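You operate a simulated robot arm through the tools that you are given. There is no shell and no other tool.

The job below is to be done with a simulated two-armed robot. You get a single attempt, and the scene is never put back.

JOB
Set the clamp dial to 1, clamp the short profile on the ledge, drive one screw and open the clamp.
Fine: shut the red tap at the end.

Only the result counts: the job must be done as asked and must still hold three seconds after the hand-in. Knocking over, shifting, dropping, spilling or breaking anything else fails it.

ROBOT AND FRAMES
Two 7-joint arms with two-finger parallel grippers on one trunk that stands fixed in place. Base frame: the origin is at the foot of the trunk, x ahead of it, y to its left, z up. Readings come in m, rad, newtons and seconds.
The left shoulder is at [0.065, 0.171, 1.265], the right one opposite. With the tool pointing down near the work surface each hand reaches from about 0.1 to 0.82 m from the base axis, measured 20 degrees to its own side. Payload 4.4 kg a hand.
Tool frame (each hand has its own): the origin (TCP) lies between the finger pads and is the grasp point; the fingertips stand 0.023 m ahead of it; z points along the fingers, y is the line along which they close. Largest opening 0.094 m; finger width 0.038, thickness 0.01; the body of the gripper, 0.054 by 0.096 m, starts 0.039 m behind the TCP.
Orientation is told as [roll, pitch, yaw] about the base's x, y, z axes, in that order, counted from this pose: with the fingers straight down and closing along the base's y, the tool's x points along the base's -x, its y along +y and its z along -z.

CONTROLS
- The arms move only by the tool step_arm. It takes "left_series", "right_series" or both (then of equal length, played together; a hand with none holds still); each is a list of rows, each a list of 7 numbers: the shift along the base's x, y, z in m, then the turn, a rotation vector about the base's x, y, z in rad, then the closure in counts, from 0 (fully open) to 255 (shut). In form: [[dx, dy, dz, ax, ay, az, hand], ...]. A call has 1 to 20 rows; each row shifts and turns the commanded pose from where the row before left it. A row lasts 0.2 s, in which the tool goes at most 0.05 m and 0.15 rad; a call with a longer step from one row to the next is refused whole, and so is a gripper value outside its range. Where a pose cannot be reached the arm comes as near as it can. A force on the tool above 40 N (or 10 N above the force at the start of the call, whichever is more), or a blocked arm, ends the call early, and 0.2 s more pass. Each finger travels about 0.072 m/s and halts on what it meets, pressing with about 38 N; the grip force reading is that of the motor and also rises with nothing between the fingers. The clock runs only during rows and for 0.2 s after the last one: add rows that do not move to give the fingers time. The reply holds the time, the measured pose of the TCP, the force on the tool along the base axes, the opening and the grip force, in the units named above and with some noise, with the torque about the TCP (base axes, N m) and any sound that the robot's microphone picked up.
- Cameras (640 x 400 px; columns grow to the right, rows downward): "scene" is now at [0.1419, -0.0624, 1.4549]; the picture's right is [-0.69, -0.72, 0.00], its down [-0.08, 0.08, -0.99] and it looks along [0.72, -0.69, -0.11] (base axes); focal length 214 px, centre (320, 200). "left" rides on the left gripper at [0.086, -0.016, -0.075] in its tool frame; the picture's right is [0.18, 0.98, 0.00], its down [-0.58, 0.11, -0.81] and it looks along [-0.79, 0.15, 0.59] (tool axes); focal length 243 px, centre (320, 200). "right" rides on the right gripper at [0.087, 0.016, -0.074] in its tool frame; the picture's right is [-0.18, 0.98, 0.00], its down [-0.58, -0.11, -0.81] and it looks along [-0.79, -0.15, 0.59] (tool axes); focal length 243 px, centre (320, 200). There is no depth. A picture from a camera that has moved, and an enlarged one, comes with that camera's place and axes in the base frame and with its lens.
- camera(camera): a new picture of that camera. It takes no simulated time.
- lift_body(by): moves the trunk up (or, below 0, down) by that many m; the arms and the scene camera ride with it, the base frame stays. It gives what a move gives, with no picture.
- head_to(pan, tilt): turns the head with the scene camera to pan (to the left, within 1.396 rad either way) and tilt (down, from -0.506 to 1.204), counted from straight ahead of the robot (the tilt from the chest, where the trunk bows). It gives what a move gives.
- enlarge(camera, box): a new picture of the part [left, top, right, bottom] of that camera's present view, enlarged. It takes no simulated time.
- job_done(): hands the job in; it is judged then, once.

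Places have to be worked out from the pictures, the camera data and where the tool is seen. Open the grippers and draw the arms clear of the work before you hand the job in, unless the task says otherwise.

The tools are called after "Request:" as name(argument=value, ...) on one line, values as JSON. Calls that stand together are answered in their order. step_arm: Moves the arms, as the interface text tells. Its arguments: {"type":"object","properties":{"left_series":{"type":"array","items":{"type":"array","items":{"type":"number"}}},"right_series":{"type":"array","items":{"type":"array","items":{"type":"number"}}}},"required":[]} The other tools are called the same way: lift_body (by) moves the trunk up or down; head_to (pan, tilt) turns the head that bears the scene camera; camera (camera) takes a picture; enlarge (camera, box) takes an enlarged picture of a part of a camera's view; job_done () hands the job in.

At the start:

```text
clock: 0.0
left_tool_pos: [0.4582, -0.0448, 1.5569]
left_tool_rot: [-0.002, -0.002, 0.002]
left_force: [0.5, -0.1, -0.2]
left_torque: [-0.03, -0.03, -0.01]
left_opening: 0.0938
left_finger_force: 0.1
right_tool_pos: [0.2188, -0.3215, 1.5141]
right_tool_rot: [0.002, -0.002, -0.001]
right_force: [0.6, 0.1, 0.7]
right_torque: [0.02, 0.0, 0.02]
right_opening: 0.0939
right_finger_force: 0.0
trunk travel left (down, up): [-0.275, 0.113]
head pan, tilt (commanded): [-0.763, 0.113]
```

scene: 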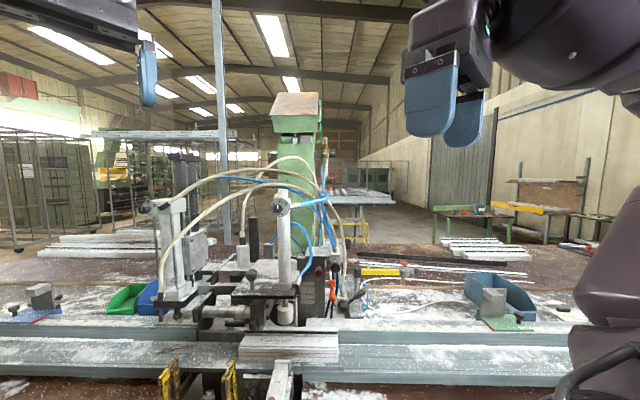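
right: 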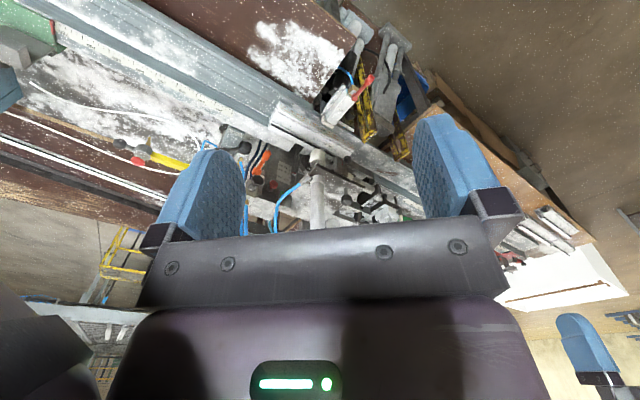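
left: 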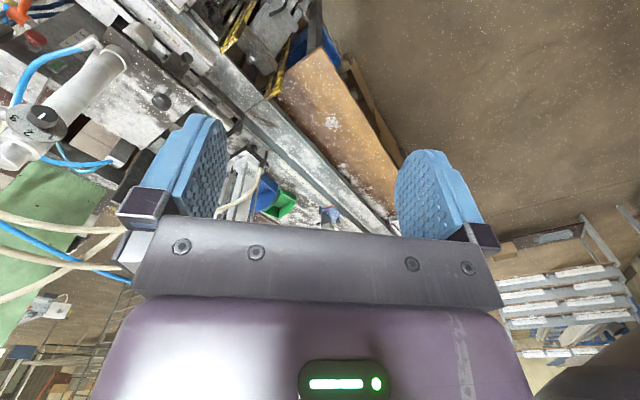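

The pictures show a screwdriving machine with a profile on a ledge ahead-right of the robot. I start by looking closer at the machine in the scene camera before moving anything.

Request:
enlarge(camera="scene", box=[140, 160, 380, 310])

Request:
enlarge(camera="scene", box=[140, 250, 380, 400])

Request:
enlarge(camera="scene", box=[320, 230, 560, 380])

Request:
enlarge(camera="scene", box=[0, 250, 240, 400])

```text
2.67 times, centred on (260, 235) of scene
camera zoom: at [0.1419, -0.0624, 1.4549], right [-0.69, -0.72, 0.0], down [-0.08, 0.08, -0.99], along [0.72, -0.69, -0.11], focal length 572 px, centre (480, 107)
```

zoom: 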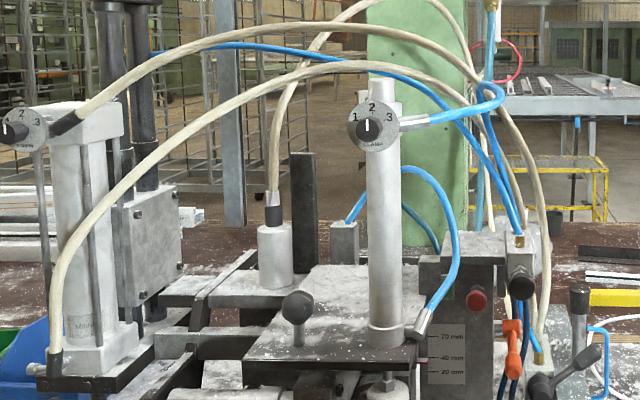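

```text
2.67 times, centred on (260, 325) of scene
camera zoom: at [0.1419, -0.0624, 1.4549], right [-0.69, -0.72, 0.0], down [-0.08, 0.08, -0.99], along [0.72, -0.69, -0.11], focal length 572 px, centre (480, -133)
```

zoom: 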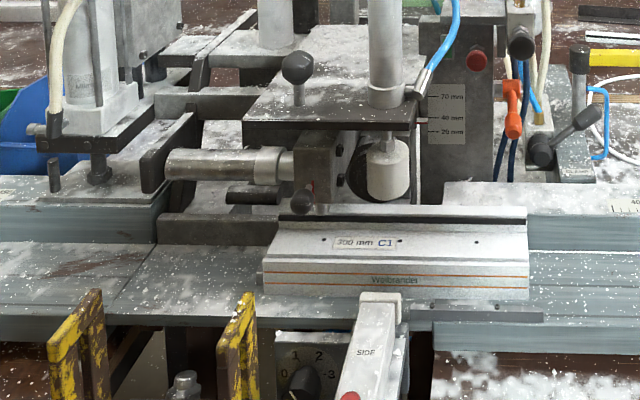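

```text
2.67 times, centred on (440, 305) of scene
camera zoom: at [0.1419, -0.0624, 1.4549], right [-0.69, -0.72, 0.0], down [-0.08, 0.08, -0.99], along [0.72, -0.69, -0.11], focal length 572 px, centre (0, -80)
```

zoom: 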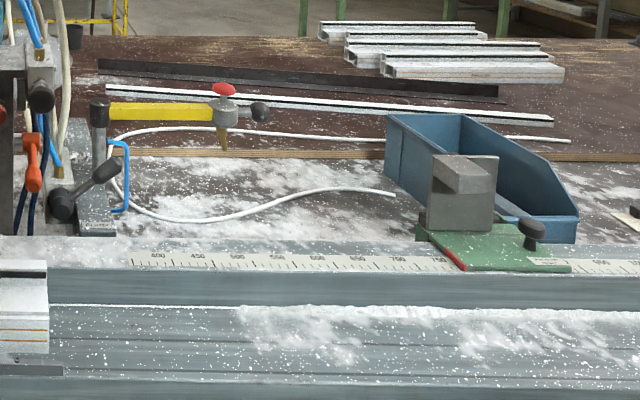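

```text
2.67 times, centred on (120, 325) of scene
camera zoom: at [0.1419, -0.0624, 1.4549], right [-0.69, -0.72, 0.0], down [-0.08, 0.08, -0.99], along [0.72, -0.69, -0.11], focal length 572 px, centre (853, -133)
```

zoom: 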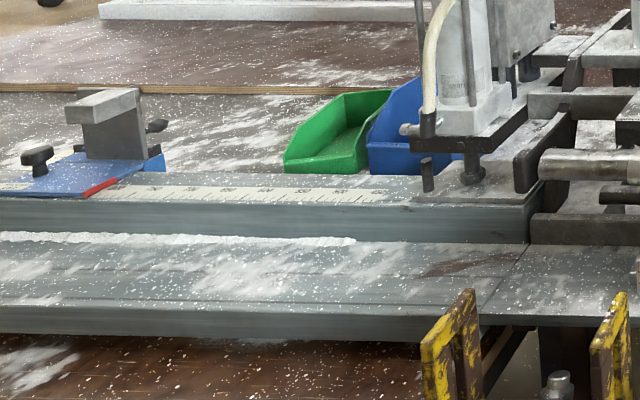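

Several dials and taps are visible; I tilt the head further down to see the lower parts under the ledge (a 0-1-2-3 knob, yellow brackets, "SIDE" cylinder).

Request:
head_to(pan=-0.763, tilt=0.6)

Request:
camera(camera="scene")

```text
clock: 0.9
left_tool_pos: [0.4562, -0.0454, 1.5561]
left_tool_rot: [-0.001, -0.001, 0.002]
left_force: [0.4, 0.2, 0.0]
left_torque: [0.03, 0.02, 0.0]
left_opening: 0.094
left_finger_force: 0.1
right_tool_pos: [0.218, -0.3214, 1.5134]
right_tool_rot: [0.002, -0.002, 0.001]
right_force: [0.1, 0.7, -0.1]
right_torque: [-0.01, 0.01, 0.0]
right_opening: 0.094
right_finger_force: 0.1
trunk travel left (down, up): [-0.275, 0.113]
head pan, tilt (commanded): [-0.763, 0.6]
```

```text
taken
camera scene: at [0.1391, -0.0598, 1.4102], right [-0.69, -0.72, 0.0], down [-0.41, 0.39, -0.83], along [0.6, -0.57, -0.56], focal length 214 px, centre (320, 200)
```

scene: 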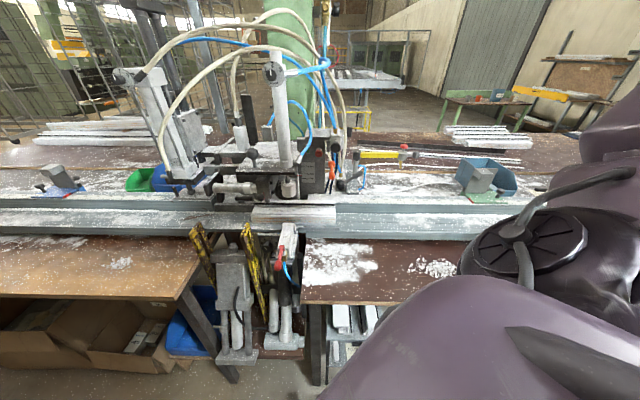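

Request:
enlarge(camera="scene", box=[180, 190, 340, 290])

Request:
enlarge(camera="scene", box=[180, 270, 340, 370])

Request:
enlarge(camera="scene", box=[240, 120, 400, 220])

Request:
enlarge(camera="scene", box=[100, 50, 260, 150])

```text
4.00 times, centred on (260, 240) of scene
camera zoom: at [0.1391, -0.0598, 1.4102], right [-0.69, -0.72, 0.0], down [-0.41, 0.39, -0.83], along [0.6, -0.57, -0.56], focal length 858 px, centre (560, 40)
```

zoom: 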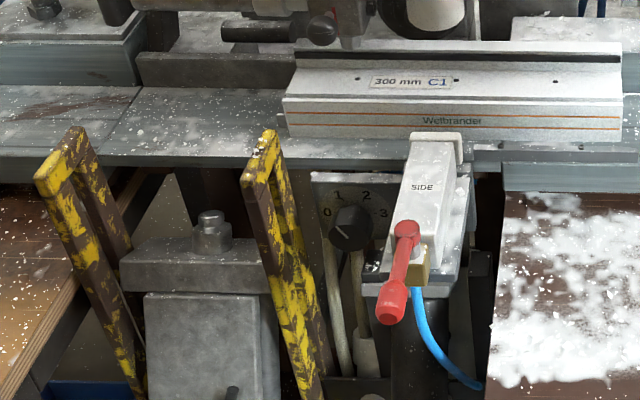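

```text
4.00 times, centred on (260, 320) of scene
camera zoom: at [0.1391, -0.0598, 1.4102], right [-0.69, -0.72, 0.0], down [-0.41, 0.39, -0.83], along [0.6, -0.57, -0.56], focal length 858 px, centre (560, -280)
```

zoom: 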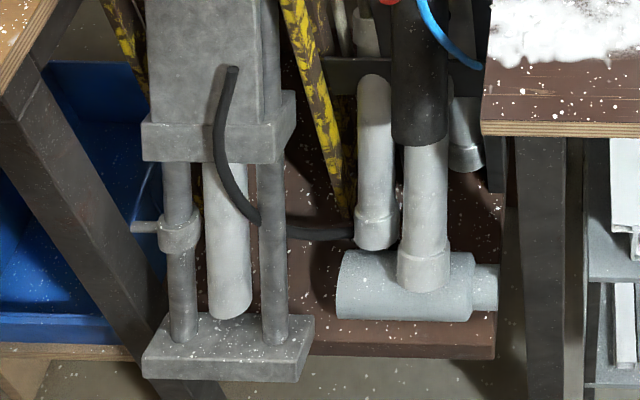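

```text
4.00 times, centred on (320, 170) of scene
camera zoom: at [0.1391, -0.0598, 1.4102], right [-0.69, -0.72, 0.0], down [-0.41, 0.39, -0.83], along [0.6, -0.57, -0.56], focal length 858 px, centre (320, 320)
```

zoom: 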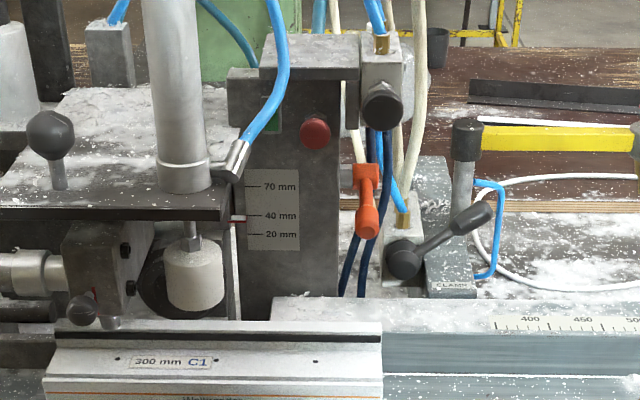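

```text
4.00 times, centred on (180, 100) of scene
camera zoom: at [0.1391, -0.0598, 1.4102], right [-0.69, -0.72, 0.0], down [-0.41, 0.39, -0.83], along [0.6, -0.57, -0.56], focal length 858 px, centre (880, 600)
```

zoom: 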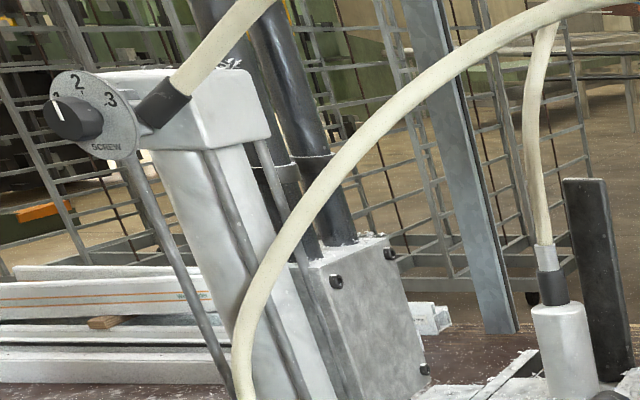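

Three dials (CLAMP, SCREW, and one under the ledge), a red tap on the SIDE cylinder, an orange tap, a black lever labelled CLAMP and buttons are visible. I zoom in tighter on each for state and labels.

Request:
enlarge(camera="scene", box=[256, 50, 304, 80])

Request:
enlarge(camera="scene", box=[300, 125, 364, 165])

Request:
enlarge(camera="scene", box=[320, 155, 384, 195])

Request:
enlarge(camera="scene", box=[250, 225, 314, 265])

Request:
enlarge(camera="scene", box=[104, 60, 152, 90])

Request:
enlarge(camera="scene", box=[226, 150, 290, 210])

```text
13.33 times, centred on (280, 65) of scene
camera zoom: at [0.1391, -0.0598, 1.4102], right [-0.69, -0.72, 0.0], down [-0.41, 0.39, -0.83], along [0.6, -0.57, -0.56], focal length 2860 px, centre (853, 2000)
```

zoom: 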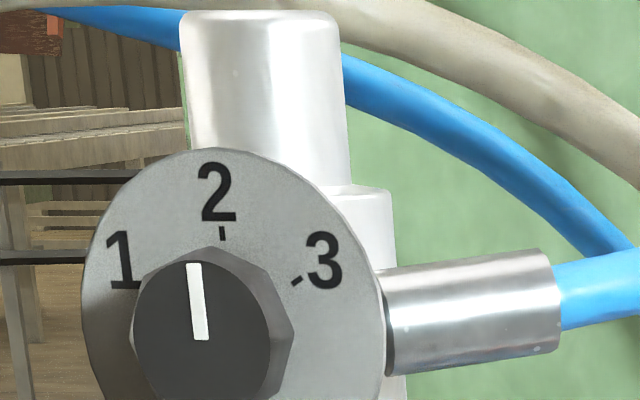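

```text
10.00 times, centred on (332, 145) of scene
camera zoom: at [0.1391, -0.0598, 1.4102], right [-0.69, -0.72, 0.0], down [-0.41, 0.39, -0.83], along [0.6, -0.57, -0.56], focal length 2145 px, centre (200, 750)
```

zoom: 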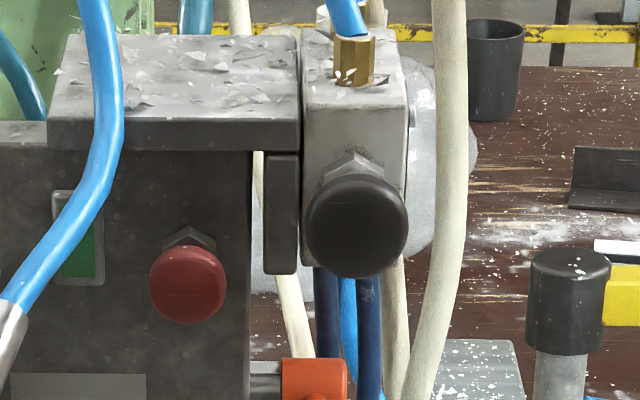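

```text
10.00 times, centred on (352, 175) of scene
camera zoom: at [0.1391, -0.0598, 1.4102], right [-0.69, -0.72, 0.0], down [-0.41, 0.39, -0.83], along [0.6, -0.57, -0.56], focal length 2145 px, centre (0, 450)
```

zoom: 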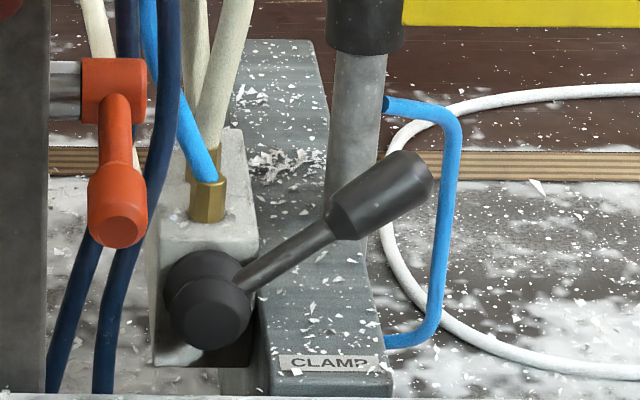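

```text
10.00 times, centred on (282, 245) of scene
camera zoom: at [0.1391, -0.0598, 1.4102], right [-0.69, -0.72, 0.0], down [-0.41, 0.39, -0.83], along [0.6, -0.57, -0.56], focal length 2145 px, centre (700, -250)
```

zoom: 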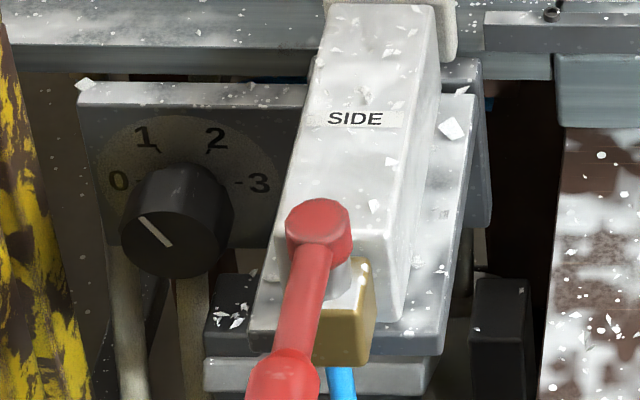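

```text
13.33 times, centred on (128, 75) of scene
camera zoom: at [0.1391, -0.0598, 1.4102], right [-0.69, -0.72, 0.0], down [-0.41, 0.39, -0.83], along [0.6, -0.57, -0.56], focal length 2860 px, centre (2880, 1867)
```

zoom: 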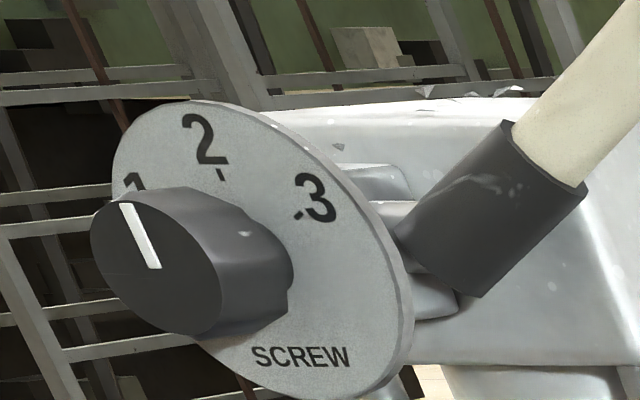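

```text
6.67 times, centred on (258, 180) of scene
camera zoom: at [0.1391, -0.0598, 1.4102], right [-0.69, -0.72, 0.0], down [-0.41, 0.39, -0.83], along [0.6, -0.57, -0.56], focal length 1430 px, centre (733, 333)
```

zoom: 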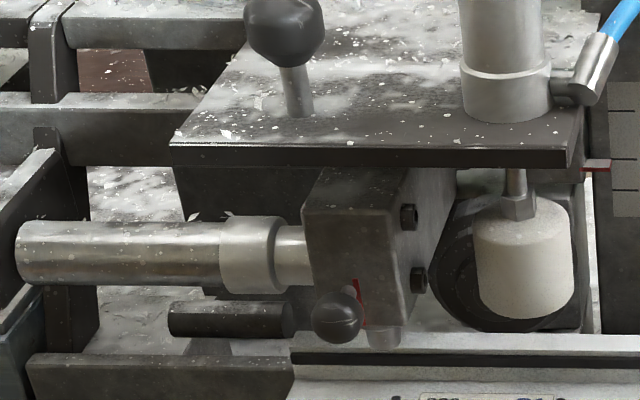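

The CLAMP dial reads 2 and SCREW reads 1; I need depth, so I raise the trunk for a vertical baseline and look again (the arms are clear of everything above).

Request:
lift_body(by=0.1)

Request:
camera(camera="scene")

Request:
camera(camera="right")

Request:
camera(camera="left")

```text
clock: 2.2
left_tool_pos: [0.4564, -0.044, 1.656]
left_tool_rot: [-0.001, -0.001, 0.002]
left_force: [0.1, 0.7, 0.3]
left_torque: [-0.01, -0.02, 0.0]
left_opening: 0.0938
left_finger_force: 0.1
right_tool_pos: [0.2195, -0.3221, 1.6137]
right_tool_rot: [0.001, -0.002, 0.001]
right_force: [0.2, 0.3, 1.6]
right_torque: [-0.01, -0.04, 0.01]
right_opening: 0.0942
right_finger_force: 0.0
trunk travel left (down, up): [-0.375, 0.013]
head pan, tilt (commanded): [-0.763, 0.6]
```

```text
taken
camera scene: at [0.1198, -0.0598, 1.5123], right [-0.69, -0.72, 0.0], down [-0.41, 0.39, -0.83], along [0.6, -0.57, -0.56], focal length 214 px, centre (320, 200)
```

scene: 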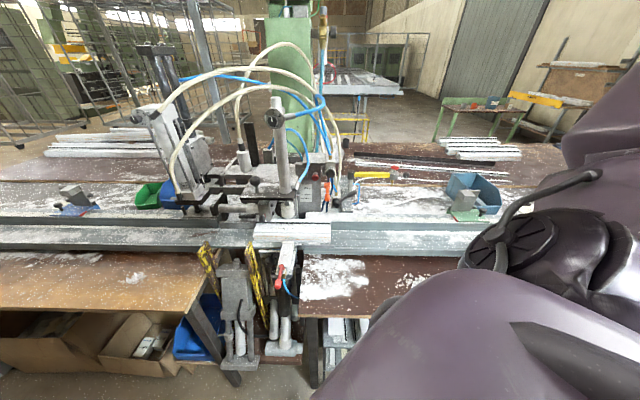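

```text
taken
camera right: at [0.1322, -0.3048, 1.6871], right [0.18, 0.98, 0.0], down [0.58, -0.11, 0.81], along [0.79, -0.15, -0.59], focal length 243 px, centre (320, 200)
```

right: 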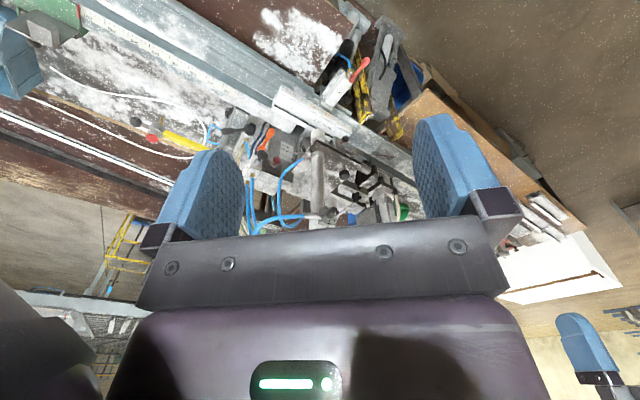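

```text
taken
camera left: at [0.3707, -0.0608, 1.7303], right [-0.19, 0.98, 0.0], down [0.58, 0.11, 0.81], along [0.79, 0.15, -0.59], focal length 243 px, centre (320, 200)
```

left: 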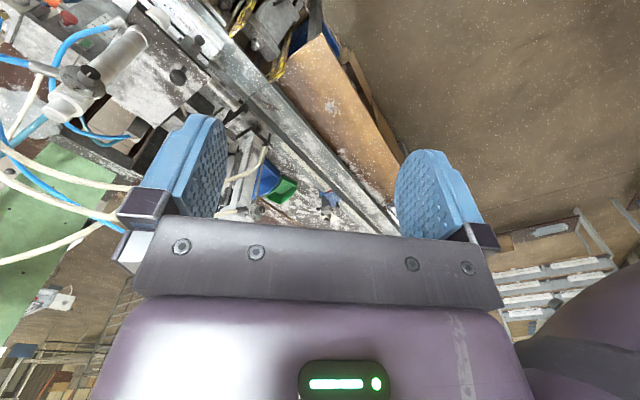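

I take enlarged pictures of the same features from the raised camera so I can triangulate them.

Request:
enlarge(camera="scene", box=[240, 90, 336, 150])

Request:
enlarge(camera="scene", box=[300, 140, 396, 200])

Request:
enlarge(camera="scene", box=[240, 170, 336, 230])

Request:
enlarge(camera="scene", box=[240, 215, 336, 275])

Request:
enlarge(camera="scene", box=[144, 160, 240, 220])

Request:
enlarge(camera="scene", box=[120, 90, 216, 150])

```text
6.67 times, centred on (288, 120) of scene
camera zoom: at [0.1198, -0.0598, 1.5123], right [-0.69, -0.72, 0.0], down [-0.41, 0.39, -0.83], along [0.6, -0.57, -0.56], focal length 1430 px, centre (533, 733)
```

zoom: 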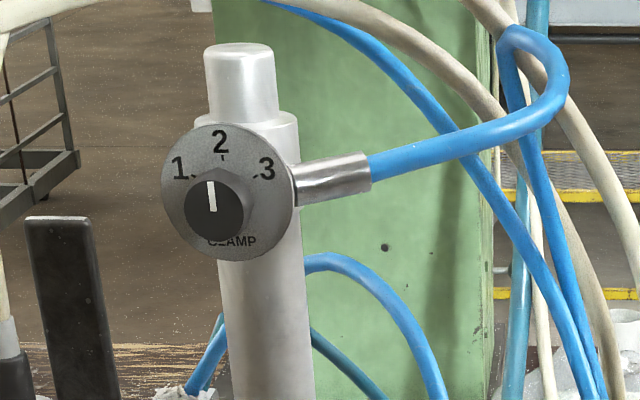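

```text
6.67 times, centred on (348, 170) of scene
camera zoom: at [0.1198, -0.0598, 1.5123], right [-0.69, -0.72, 0.0], down [-0.41, 0.39, -0.83], along [0.6, -0.57, -0.56], focal length 1430 px, centre (133, 400)
```

zoom: 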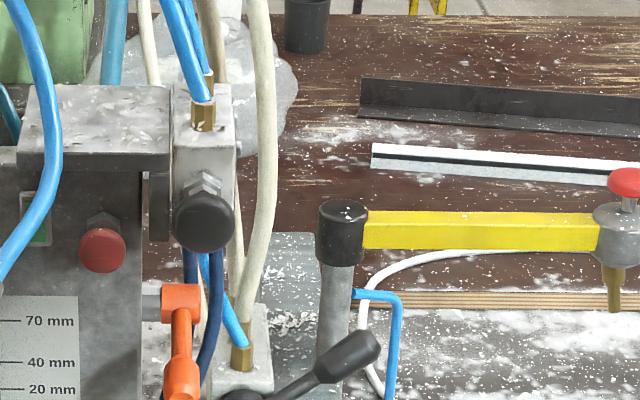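

```text
6.67 times, centred on (288, 200) of scene
camera zoom: at [0.1198, -0.0598, 1.5123], right [-0.69, -0.72, 0.0], down [-0.41, 0.39, -0.83], along [0.6, -0.57, -0.56], focal length 1430 px, centre (533, 200)
```

zoom: 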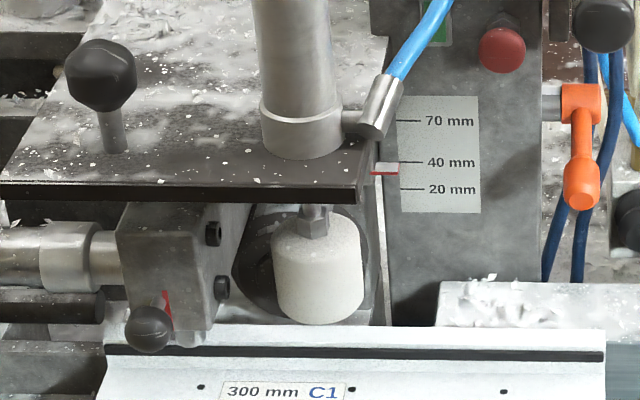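

```text
6.67 times, centred on (288, 245) of scene
camera zoom: at [0.1198, -0.0598, 1.5123], right [-0.69, -0.72, 0.0], down [-0.41, 0.39, -0.83], along [0.6, -0.57, -0.56], focal length 1430 px, centre (533, -100)
```

zoom: 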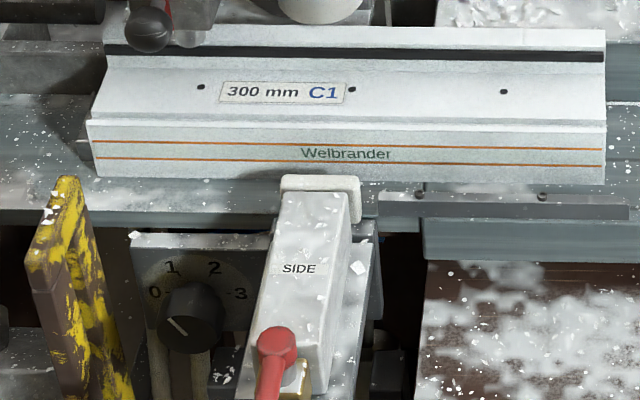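

```text
6.67 times, centred on (192, 190) of scene
camera zoom: at [0.1198, -0.0598, 1.5123], right [-0.69, -0.72, 0.0], down [-0.41, 0.39, -0.83], along [0.6, -0.57, -0.56], focal length 1430 px, centre (1173, 267)
```

zoom: 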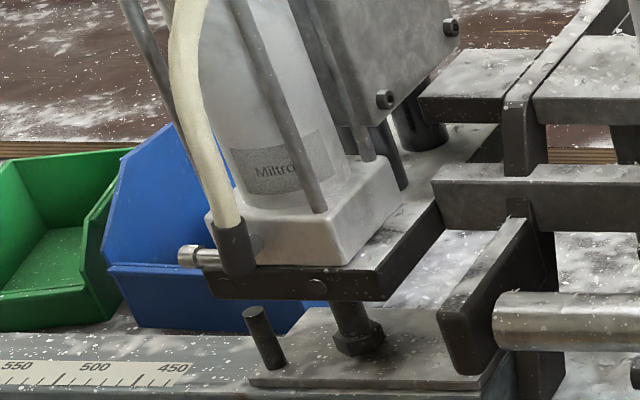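

```text
6.67 times, centred on (168, 120) of scene
camera zoom: at [0.1198, -0.0598, 1.5123], right [-0.69, -0.72, 0.0], down [-0.41, 0.39, -0.83], along [0.6, -0.57, -0.56], focal length 1430 px, centre (1333, 733)
```

zoom: 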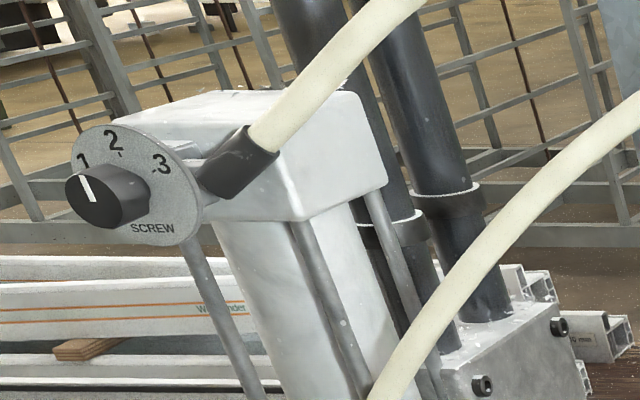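

The machine stands diagonally: the ledge is at roughly z 0.92 and 0.72 m away, with the dial at z≈1.38. I enlarge the wrist views to read the controls from another angle.

Request:
enlarge(camera="right", box=[220, 90, 348, 170])

Request:
enlarge(camera="right", box=[230, 150, 358, 230])

Request:
enlarge(camera="right", box=[300, 20, 428, 100])

Request:
enlarge(camera="left", box=[0, 0, 240, 150])

Request:
enlarge(camera="scene", box=[340, 150, 436, 210])

```text
5.00 times, centred on (284, 130) of right
camera zoom: at [0.1322, -0.3048, 1.6871], right [0.18, 0.98, 0.0], down [0.58, -0.11, 0.81], along [0.79, -0.15, -0.59], focal length 1213 px, centre (500, 550)
```

zoom: 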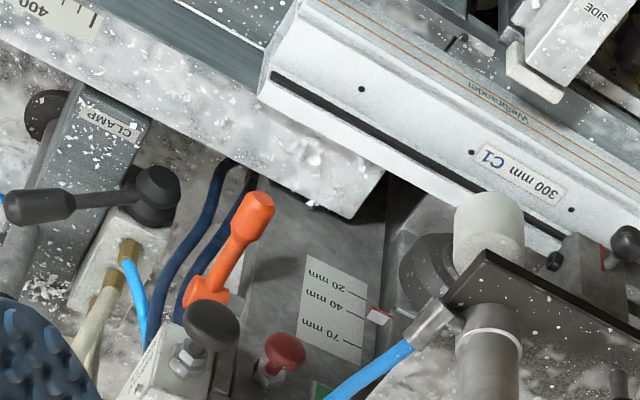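

```text
5.00 times, centred on (294, 190) of right
camera zoom: at [0.1322, -0.3048, 1.6871], right [0.18, 0.98, 0.0], down [0.58, -0.11, 0.81], along [0.79, -0.15, -0.59], focal length 1213 px, centre (450, 250)
```

zoom: 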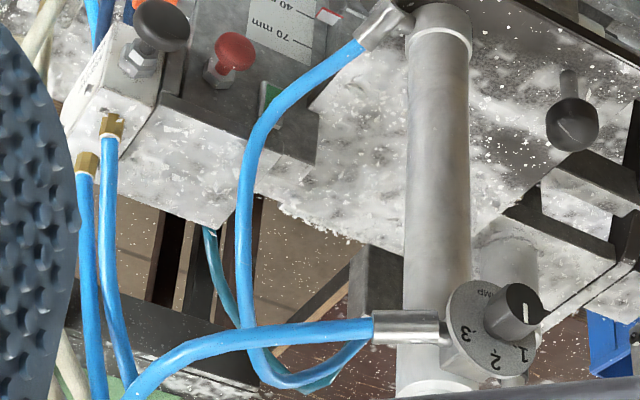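

```text
5.00 times, centred on (364, 60) of right
camera zoom: at [0.1322, -0.3048, 1.6871], right [0.18, 0.98, 0.0], down [0.58, -0.11, 0.81], along [0.79, -0.15, -0.59], focal length 1213 px, centre (100, 900)
```

zoom: 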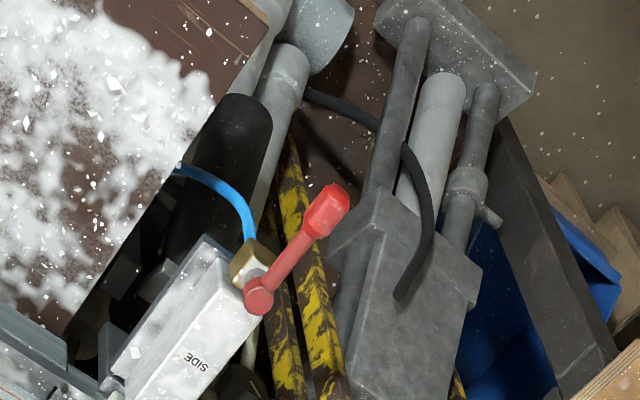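

```text
2.67 times, centred on (120, 75) of left
camera zoom: at [0.3707, -0.0608, 1.7303], right [-0.19, 0.98, 0.0], down [0.58, 0.11, 0.81], along [0.79, 0.15, -0.59], focal length 647 px, centre (853, 533)
```

zoom: 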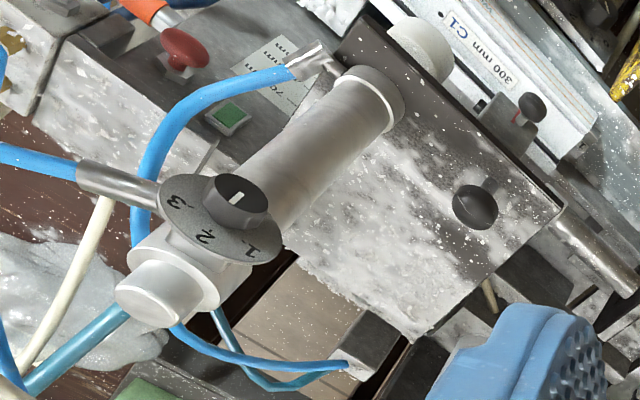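

```text
6.67 times, centred on (388, 180) of scene
camera zoom: at [0.1198, -0.0598, 1.5123], right [-0.69, -0.72, 0.0], down [-0.41, 0.39, -0.83], along [0.6, -0.57, -0.56], focal length 1430 px, centre (-133, 333)
```

zoom: 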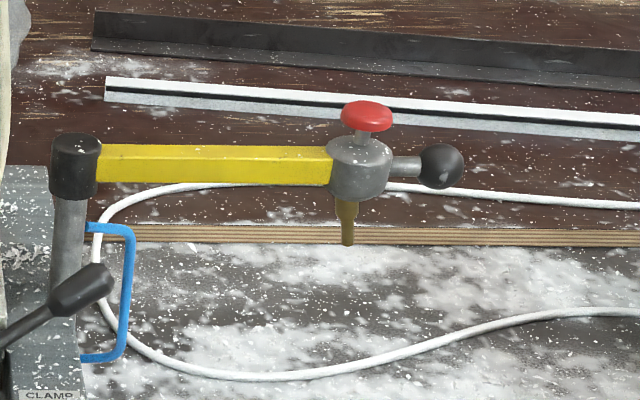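

The right wrist view shows the red tap's lever, the CLAMP lever, orange tap, mushroom buttons and a yellow swing arm with a red-capped head. I lower the trunk back and bring the right hand, yawed toward the machine, forward as a closer camera.

Request:
lift_body(by=-0.1)

Request:
step_arm(right_series=[[0.015, -0.003, -0.015, 0, 0, -0.0954, 0], [0.015, -0.003, -0.015, 0, 0, -0.0954, 0], [0.015, -0.003, -0.015, 0, 0, -0.0954, 0], [0.015, -0.003, -0.015, 0, 0, -0.0954, 0], [0.015, -0.003, -0.015, 0, 0, -0.0954, 0], [0.015, -0.003, -0.015, 0, 0, -0.0954, 0], [0.015, -0.003, -0.015, 0, 0, -0.0954, 0], [0.015, -0.003, -0.015, 0, 0, -0.0954, 0]])

Request:
camera(camera="right")

Request:
camera(camera="scene")

```text
clock: 3.6
left_tool_pos: [0.4558, -0.045, 1.5577]
left_tool_rot: [-0.003, -0.004, 0.002]
left_force: [-1.1, 0.4, 0.8]
left_torque: [0.02, -0.02, 0.0]
left_opening: 0.094
left_finger_force: 0.2
right_tool_pos: [0.2179, -0.3215, 1.5135]
right_tool_rot: [0.001, -0.004, 0.001]
right_force: [-0.5, -0.8, 0.0]
right_torque: [0.01, 0.0, -0.02]
right_opening: 0.094
right_finger_force: 0.0
trunk travel left (down, up): [-0.275, 0.113]
head pan, tilt (commanded): [-0.763, 0.6]
```

```text
clock: 5.4
left_tool_pos: [0.4576, -0.0449, 1.5556]
left_tool_rot: [-0.001, 0.0, 0.0]
left_force: [0.5, -0.5, -0.2]
left_torque: [-0.03, 0.04, -0.01]
left_opening: 0.094
left_finger_force: 0.1
right_tool_pos: [0.3395, -0.3455, 1.3932]
right_tool_rot: [0.003, -0.002, -0.766]
right_force: [0.6, -0.2, -0.1]
right_torque: [0.01, 0.01, 0.02]
right_opening: 0.0939
right_finger_force: 0.0
trunk travel left (down, up): [-0.275, 0.113]
head pan, tilt (commanded): [-0.763, 0.6]
```

```text
taken
camera right: at [0.2886, -0.2736, 1.467], right [0.81, 0.58, 0.0], down [0.34, -0.48, 0.81], along [0.47, -0.66, -0.59], focal length 243 px, centre (320, 200)
```

right: 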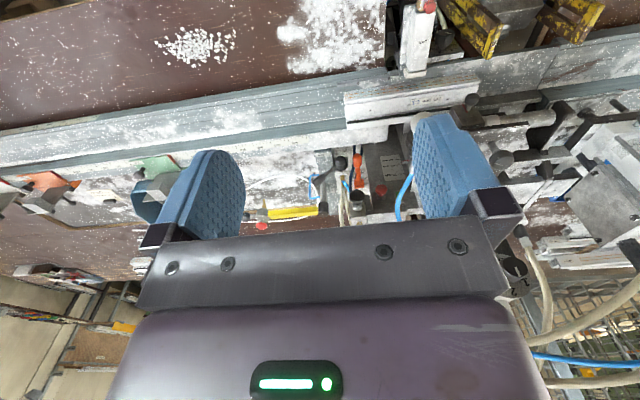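

```text
taken
camera scene: at [0.1395, -0.0597, 1.41], right [-0.69, -0.72, 0.0], down [-0.41, 0.39, -0.82], along [0.6, -0.57, -0.57], focal length 214 px, centre (320, 200)
```

scene: 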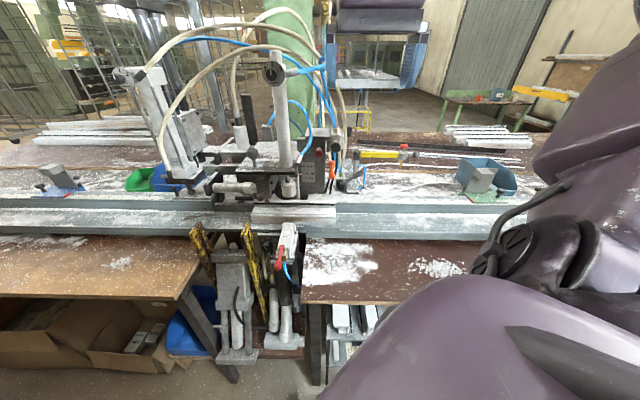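

I enlarge the right view between the fingers, which now faces the control block.

Request:
enlarge(camera="right", box=[240, 140, 416, 250])

Request:
enlarge(camera="right", box=[336, 0, 496, 100])

Request:
enlarge(camera="right", box=[460, 80, 640, 200])

Request:
enlarge(camera="scene", box=[290, 130, 354, 170])

```text
3.64 times, centred on (328, 195) of right
camera zoom: at [0.2886, -0.2736, 1.467], right [0.81, 0.58, 0.0], down [0.34, -0.48, 0.81], along [0.47, -0.66, -0.59], focal length 882 px, centre (291, 218)
```

zoom: 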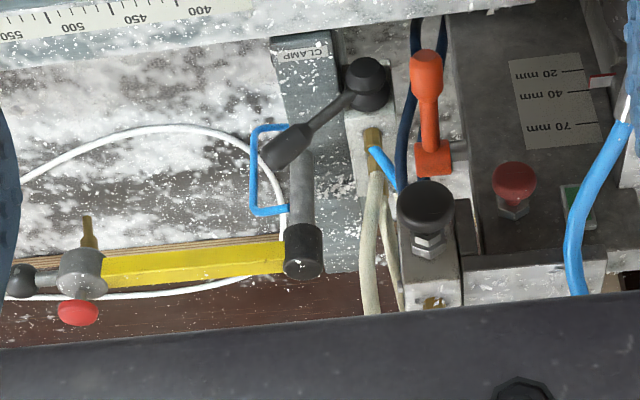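

```text
4.00 times, centred on (416, 50) of right
camera zoom: at [0.2886, -0.2736, 1.467], right [0.81, 0.58, 0.0], down [0.34, -0.48, 0.81], along [0.47, -0.66, -0.59], focal length 970 px, centre (-64, 800)
```

zoom: 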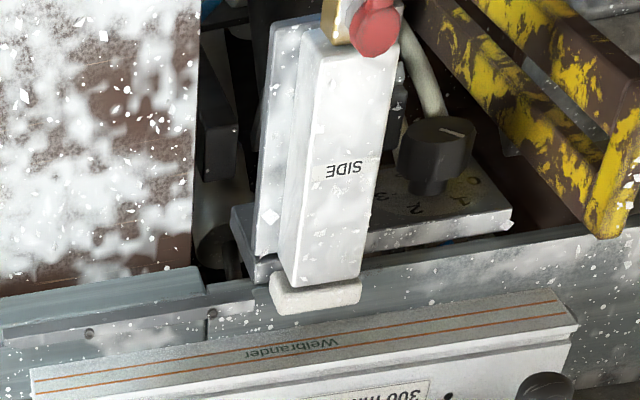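

```text
3.33 times, centred on (550, 140) of right
camera zoom: at [0.2886, -0.2736, 1.467], right [0.81, 0.58, 0.0], down [0.34, -0.48, 0.81], along [0.47, -0.66, -0.59], focal length 809 px, centre (-447, 400)
```

zoom: 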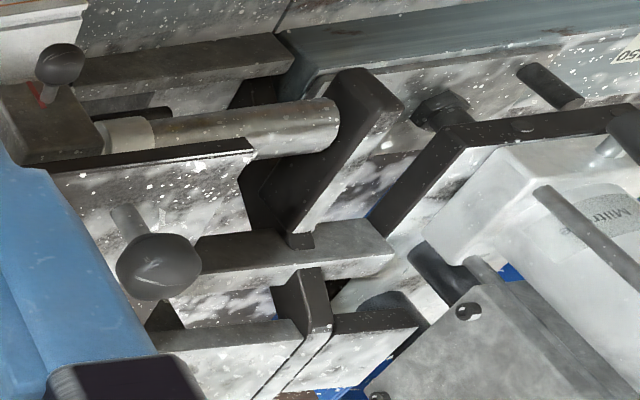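

```text
10.00 times, centred on (322, 150) of scene
camera zoom: at [0.1395, -0.0597, 1.41], right [-0.69, -0.72, 0.0], down [-0.41, 0.39, -0.82], along [0.6, -0.57, -0.57], focal length 2145 px, centre (300, 700)
```

zoom: 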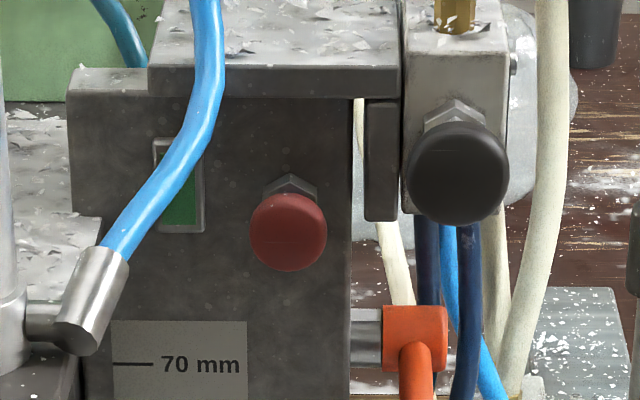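

The view shows a green rectangle and red mushroom on the grey box, a black mushroom valve beside it, the orange tap and the CLAMP lever. I tilt the right hand forward and move nearer for label details.

Request:
step_arm(right_series=[[0.016, -0.015, -0.01, -0.083, -0.087, 0, 0], [0.016, -0.015, -0.01, -0.083, -0.087, 0, 0], [0.016, -0.015, -0.01, -0.083, -0.087, 0, 0], [0.016, -0.015, -0.01, -0.083, -0.087, 0, 0], [0, 0, 0, 0, 0, 0, 0]])

Request:
camera(camera="right")

Request:
enlarge(camera="right", box=[240, 60, 432, 180])

```text
clock: 6.6
left_tool_pos: [0.4574, -0.0443, 1.5558]
left_tool_rot: [-0.004, -0.001, 0.001]
left_force: [0.0, -0.1, -0.9]
left_torque: [-0.02, 0.02, -0.02]
left_opening: 0.0941
left_finger_force: 0.0
right_tool_pos: [0.4034, -0.4055, 1.353]
right_tool_rot: [0.003, -0.485, -0.766]
right_force: [-0.2, -0.5, -0.7]
right_torque: [0.0, 0.01, -0.03]
right_opening: 0.0938
right_finger_force: 0.1
trunk travel left (down, up): [-0.275, 0.113]
head pan, tilt (commanded): [-0.763, 0.6]
```

```text
taken
camera right: at [0.3336, -0.3164, 1.3783], right [0.8, 0.6, 0.09], down [0.02, -0.18, 0.98], along [0.6, -0.78, -0.15], focal length 243 px, centre (320, 200)
```

right: 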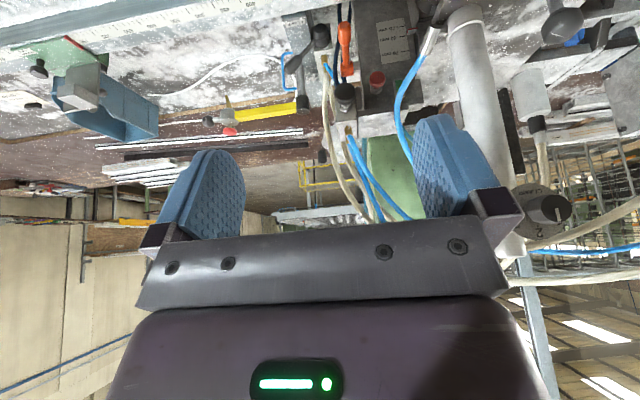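

```text
3.33 times, centred on (336, 120) of right
camera zoom: at [0.3336, -0.3164, 1.3783], right [0.8, 0.6, 0.09], down [0.02, -0.18, 0.98], along [0.6, -0.78, -0.15], focal length 809 px, centre (267, 467)
```

zoom: 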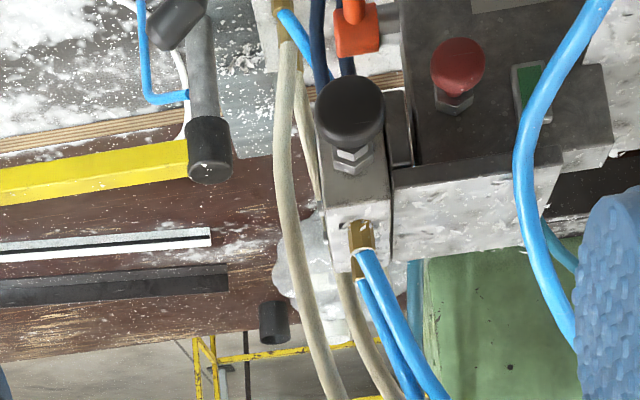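

I lower the hand for a more level look at the front faces of the control boxes (no obstacles in that volume; SIDE cylinder is far lower).

Request:
step_arm(right_series=[[0, 0, -0.04, 0, 0, 0, 0], [0, 0, -0.04, 0, 0, 0, 0], [0, 0, -0.04, 0, 0, 0, 0], [0, 0, 0, 0, 0, 0, 0]])

Request:
camera(camera="right")

Request:
enlarge(camera="right", box=[290, 90, 418, 170])

Request:
enlarge(camera="right", box=[250, 40, 378, 120])

Request:
enlarge(camera="right", box=[370, 0, 530, 100])

```text
clock: 7.6
left_tool_pos: [0.4572, -0.0439, 1.5557]
left_tool_rot: [-0.002, 0.0, 0.002]
left_force: [0.2, -0.3, 0.2]
left_torque: [0.01, 0.03, -0.02]
left_opening: 0.0939
left_finger_force: 0.0
right_tool_pos: [0.402, -0.4055, 1.2341]
right_tool_rot: [0.001, -0.481, -0.767]
right_force: [0.0, -0.6, 0.3]
right_torque: [-0.02, -0.03, 0.02]
right_opening: 0.0938
right_finger_force: 0.2
trunk travel left (down, up): [-0.275, 0.113]
head pan, tilt (commanded): [-0.763, 0.6]
```

```text
taken
camera right: at [0.3335, -0.3161, 1.2588], right [0.8, 0.6, 0.09], down [0.02, -0.18, 0.98], along [0.6, -0.78, -0.16], focal length 243 px, centre (320, 200)
```

right: 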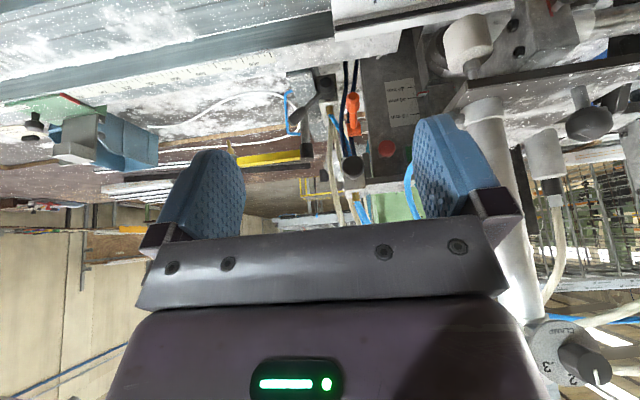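

```text
5.00 times, centred on (354, 130) of right
camera zoom: at [0.3335, -0.3161, 1.2588], right [0.8, 0.6, 0.09], down [0.02, -0.18, 0.98], along [0.6, -0.78, -0.16], focal length 1213 px, centre (150, 550)
```

zoom: 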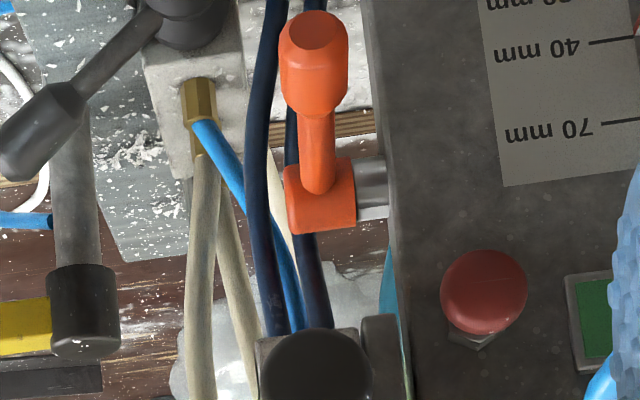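

```text
5.00 times, centred on (314, 80) of right
camera zoom: at [0.3335, -0.3161, 1.2588], right [0.8, 0.6, 0.09], down [0.02, -0.18, 0.98], along [0.6, -0.78, -0.16], focal length 1213 px, centre (350, 800)
```

zoom: 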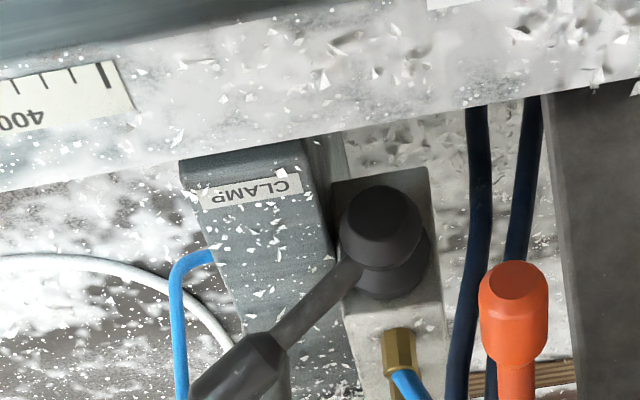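

```text
4.00 times, centred on (450, 50) of right
camera zoom: at [0.3335, -0.3161, 1.2588], right [0.8, 0.6, 0.09], down [0.02, -0.18, 0.98], along [0.6, -0.78, -0.16], focal length 970 px, centre (-200, 800)
```

zoom: 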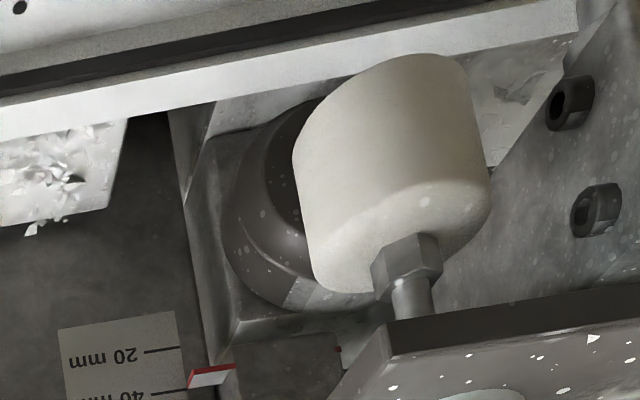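

The CLAMP lever's hub faces the robot and its handle points up-right. To tell which valve works the screw unit I want to trace the hoses, so I draw the right hand back a little and look with the head less tilted.

Request:
step_arm(right_series=[[-0.045, -0.02, 0, 0, 0, 0, 0], [-0.045, -0.02, 0, 0, 0, 0, 0], [-0.045, -0.02, 0, 0, 0, 0, 0], [-0.045, -0.02, 0, 0, 0, 0, 0], [-0.03, -0.04, 0, 0, 0, 0, 0], [0, 0, 0, 0, 0, 0, 0]])

Request:
head_to(pan=-0.763, tilt=0.2)

Request:
camera(camera="scene")

Request:
enlarge(camera="scene", box=[250, 100, 378, 180])

Request:
enlarge(camera="scene", box=[250, 170, 378, 250])

Request:
enlarge(camera="scene", box=[120, 120, 280, 220])

```text
clock: 9.0
left_tool_pos: [0.4582, -0.0425, 1.5552]
left_tool_rot: [-0.003, -0.001, 0.003]
left_force: [-0.2, 0.6, -1.2]
left_torque: [-0.07, 0.02, 0.0]
left_opening: 0.0938
left_finger_force: 0.0
right_tool_pos: [0.2439, -0.5291, 1.2411]
right_tool_rot: [0.001, -0.483, -0.762]
right_force: [0.2, -0.1, 0.0]
right_torque: [0.01, 0.05, -0.02]
right_opening: 0.0941
right_finger_force: 0.0
right hand out of reach, approached as far as the arm can: row 2, 3, 4
trunk travel left (down, up): [-0.275, 0.113]
head pan, tilt (commanded): [-0.763, 0.6]
```

```text
clock: 9.8
left_tool_pos: [0.4568, -0.0447, 1.5556]
left_tool_rot: [-0.001, -0.002, 0.001]
left_force: [-0.9, 0.0, -0.6]
left_torque: [0.02, -0.02, -0.01]
left_opening: 0.0941
left_finger_force: 0.1
right_tool_pos: [0.2429, -0.5315, 1.2423]
right_tool_rot: [0.002, -0.482, -0.765]
right_force: [-0.8, -0.2, 0.5]
right_torque: [0.01, 0.03, -0.02]
right_opening: 0.0941
right_finger_force: 0.2
trunk travel left (down, up): [-0.275, 0.113]
head pan, tilt (commanded): [-0.763, 0.201]
```

```text
taken
camera scene: at [0.1427, -0.0626, 1.4468], right [-0.69, -0.72, 0.0], down [-0.14, 0.14, -0.98], along [0.71, -0.68, -0.2], focal length 214 px, centre (320, 200)
```

scene: 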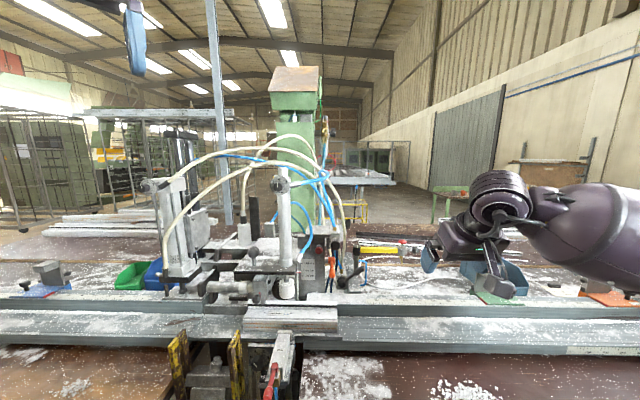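

```text
5.00 times, centred on (314, 140) of scene
camera zoom: at [0.1427, -0.0626, 1.4468], right [-0.69, -0.72, 0.0], down [-0.14, 0.14, -0.98], along [0.71, -0.68, -0.2], focal length 1072 px, centre (350, 500)
```

zoom: 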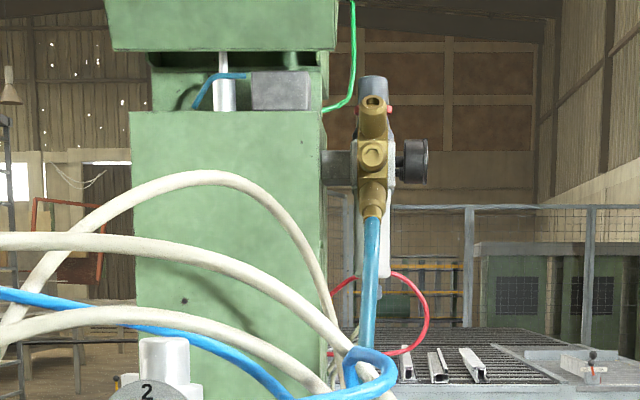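

```text
5.00 times, centred on (314, 210) of scene
camera zoom: at [0.1427, -0.0626, 1.4468], right [-0.69, -0.72, 0.0], down [-0.14, 0.14, -0.98], along [0.71, -0.68, -0.2], focal length 1072 px, centre (350, 150)
```

zoom: 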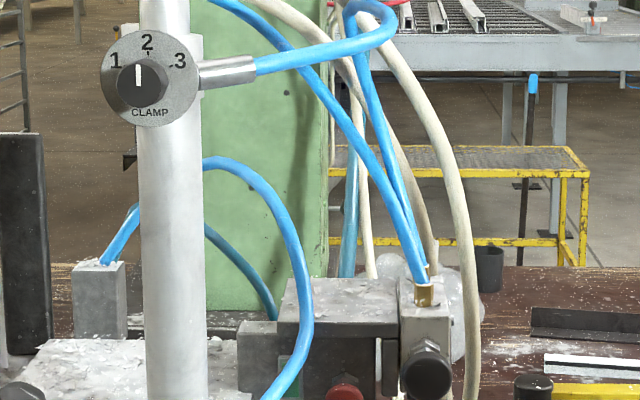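

```text
4.00 times, centred on (200, 170) of scene
camera zoom: at [0.1427, -0.0626, 1.4468], right [-0.69, -0.72, 0.0], down [-0.14, 0.14, -0.98], along [0.71, -0.68, -0.2], focal length 858 px, centre (800, 320)
```

zoom: 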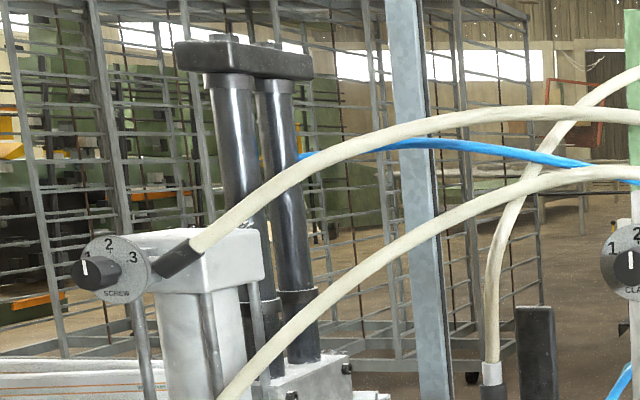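

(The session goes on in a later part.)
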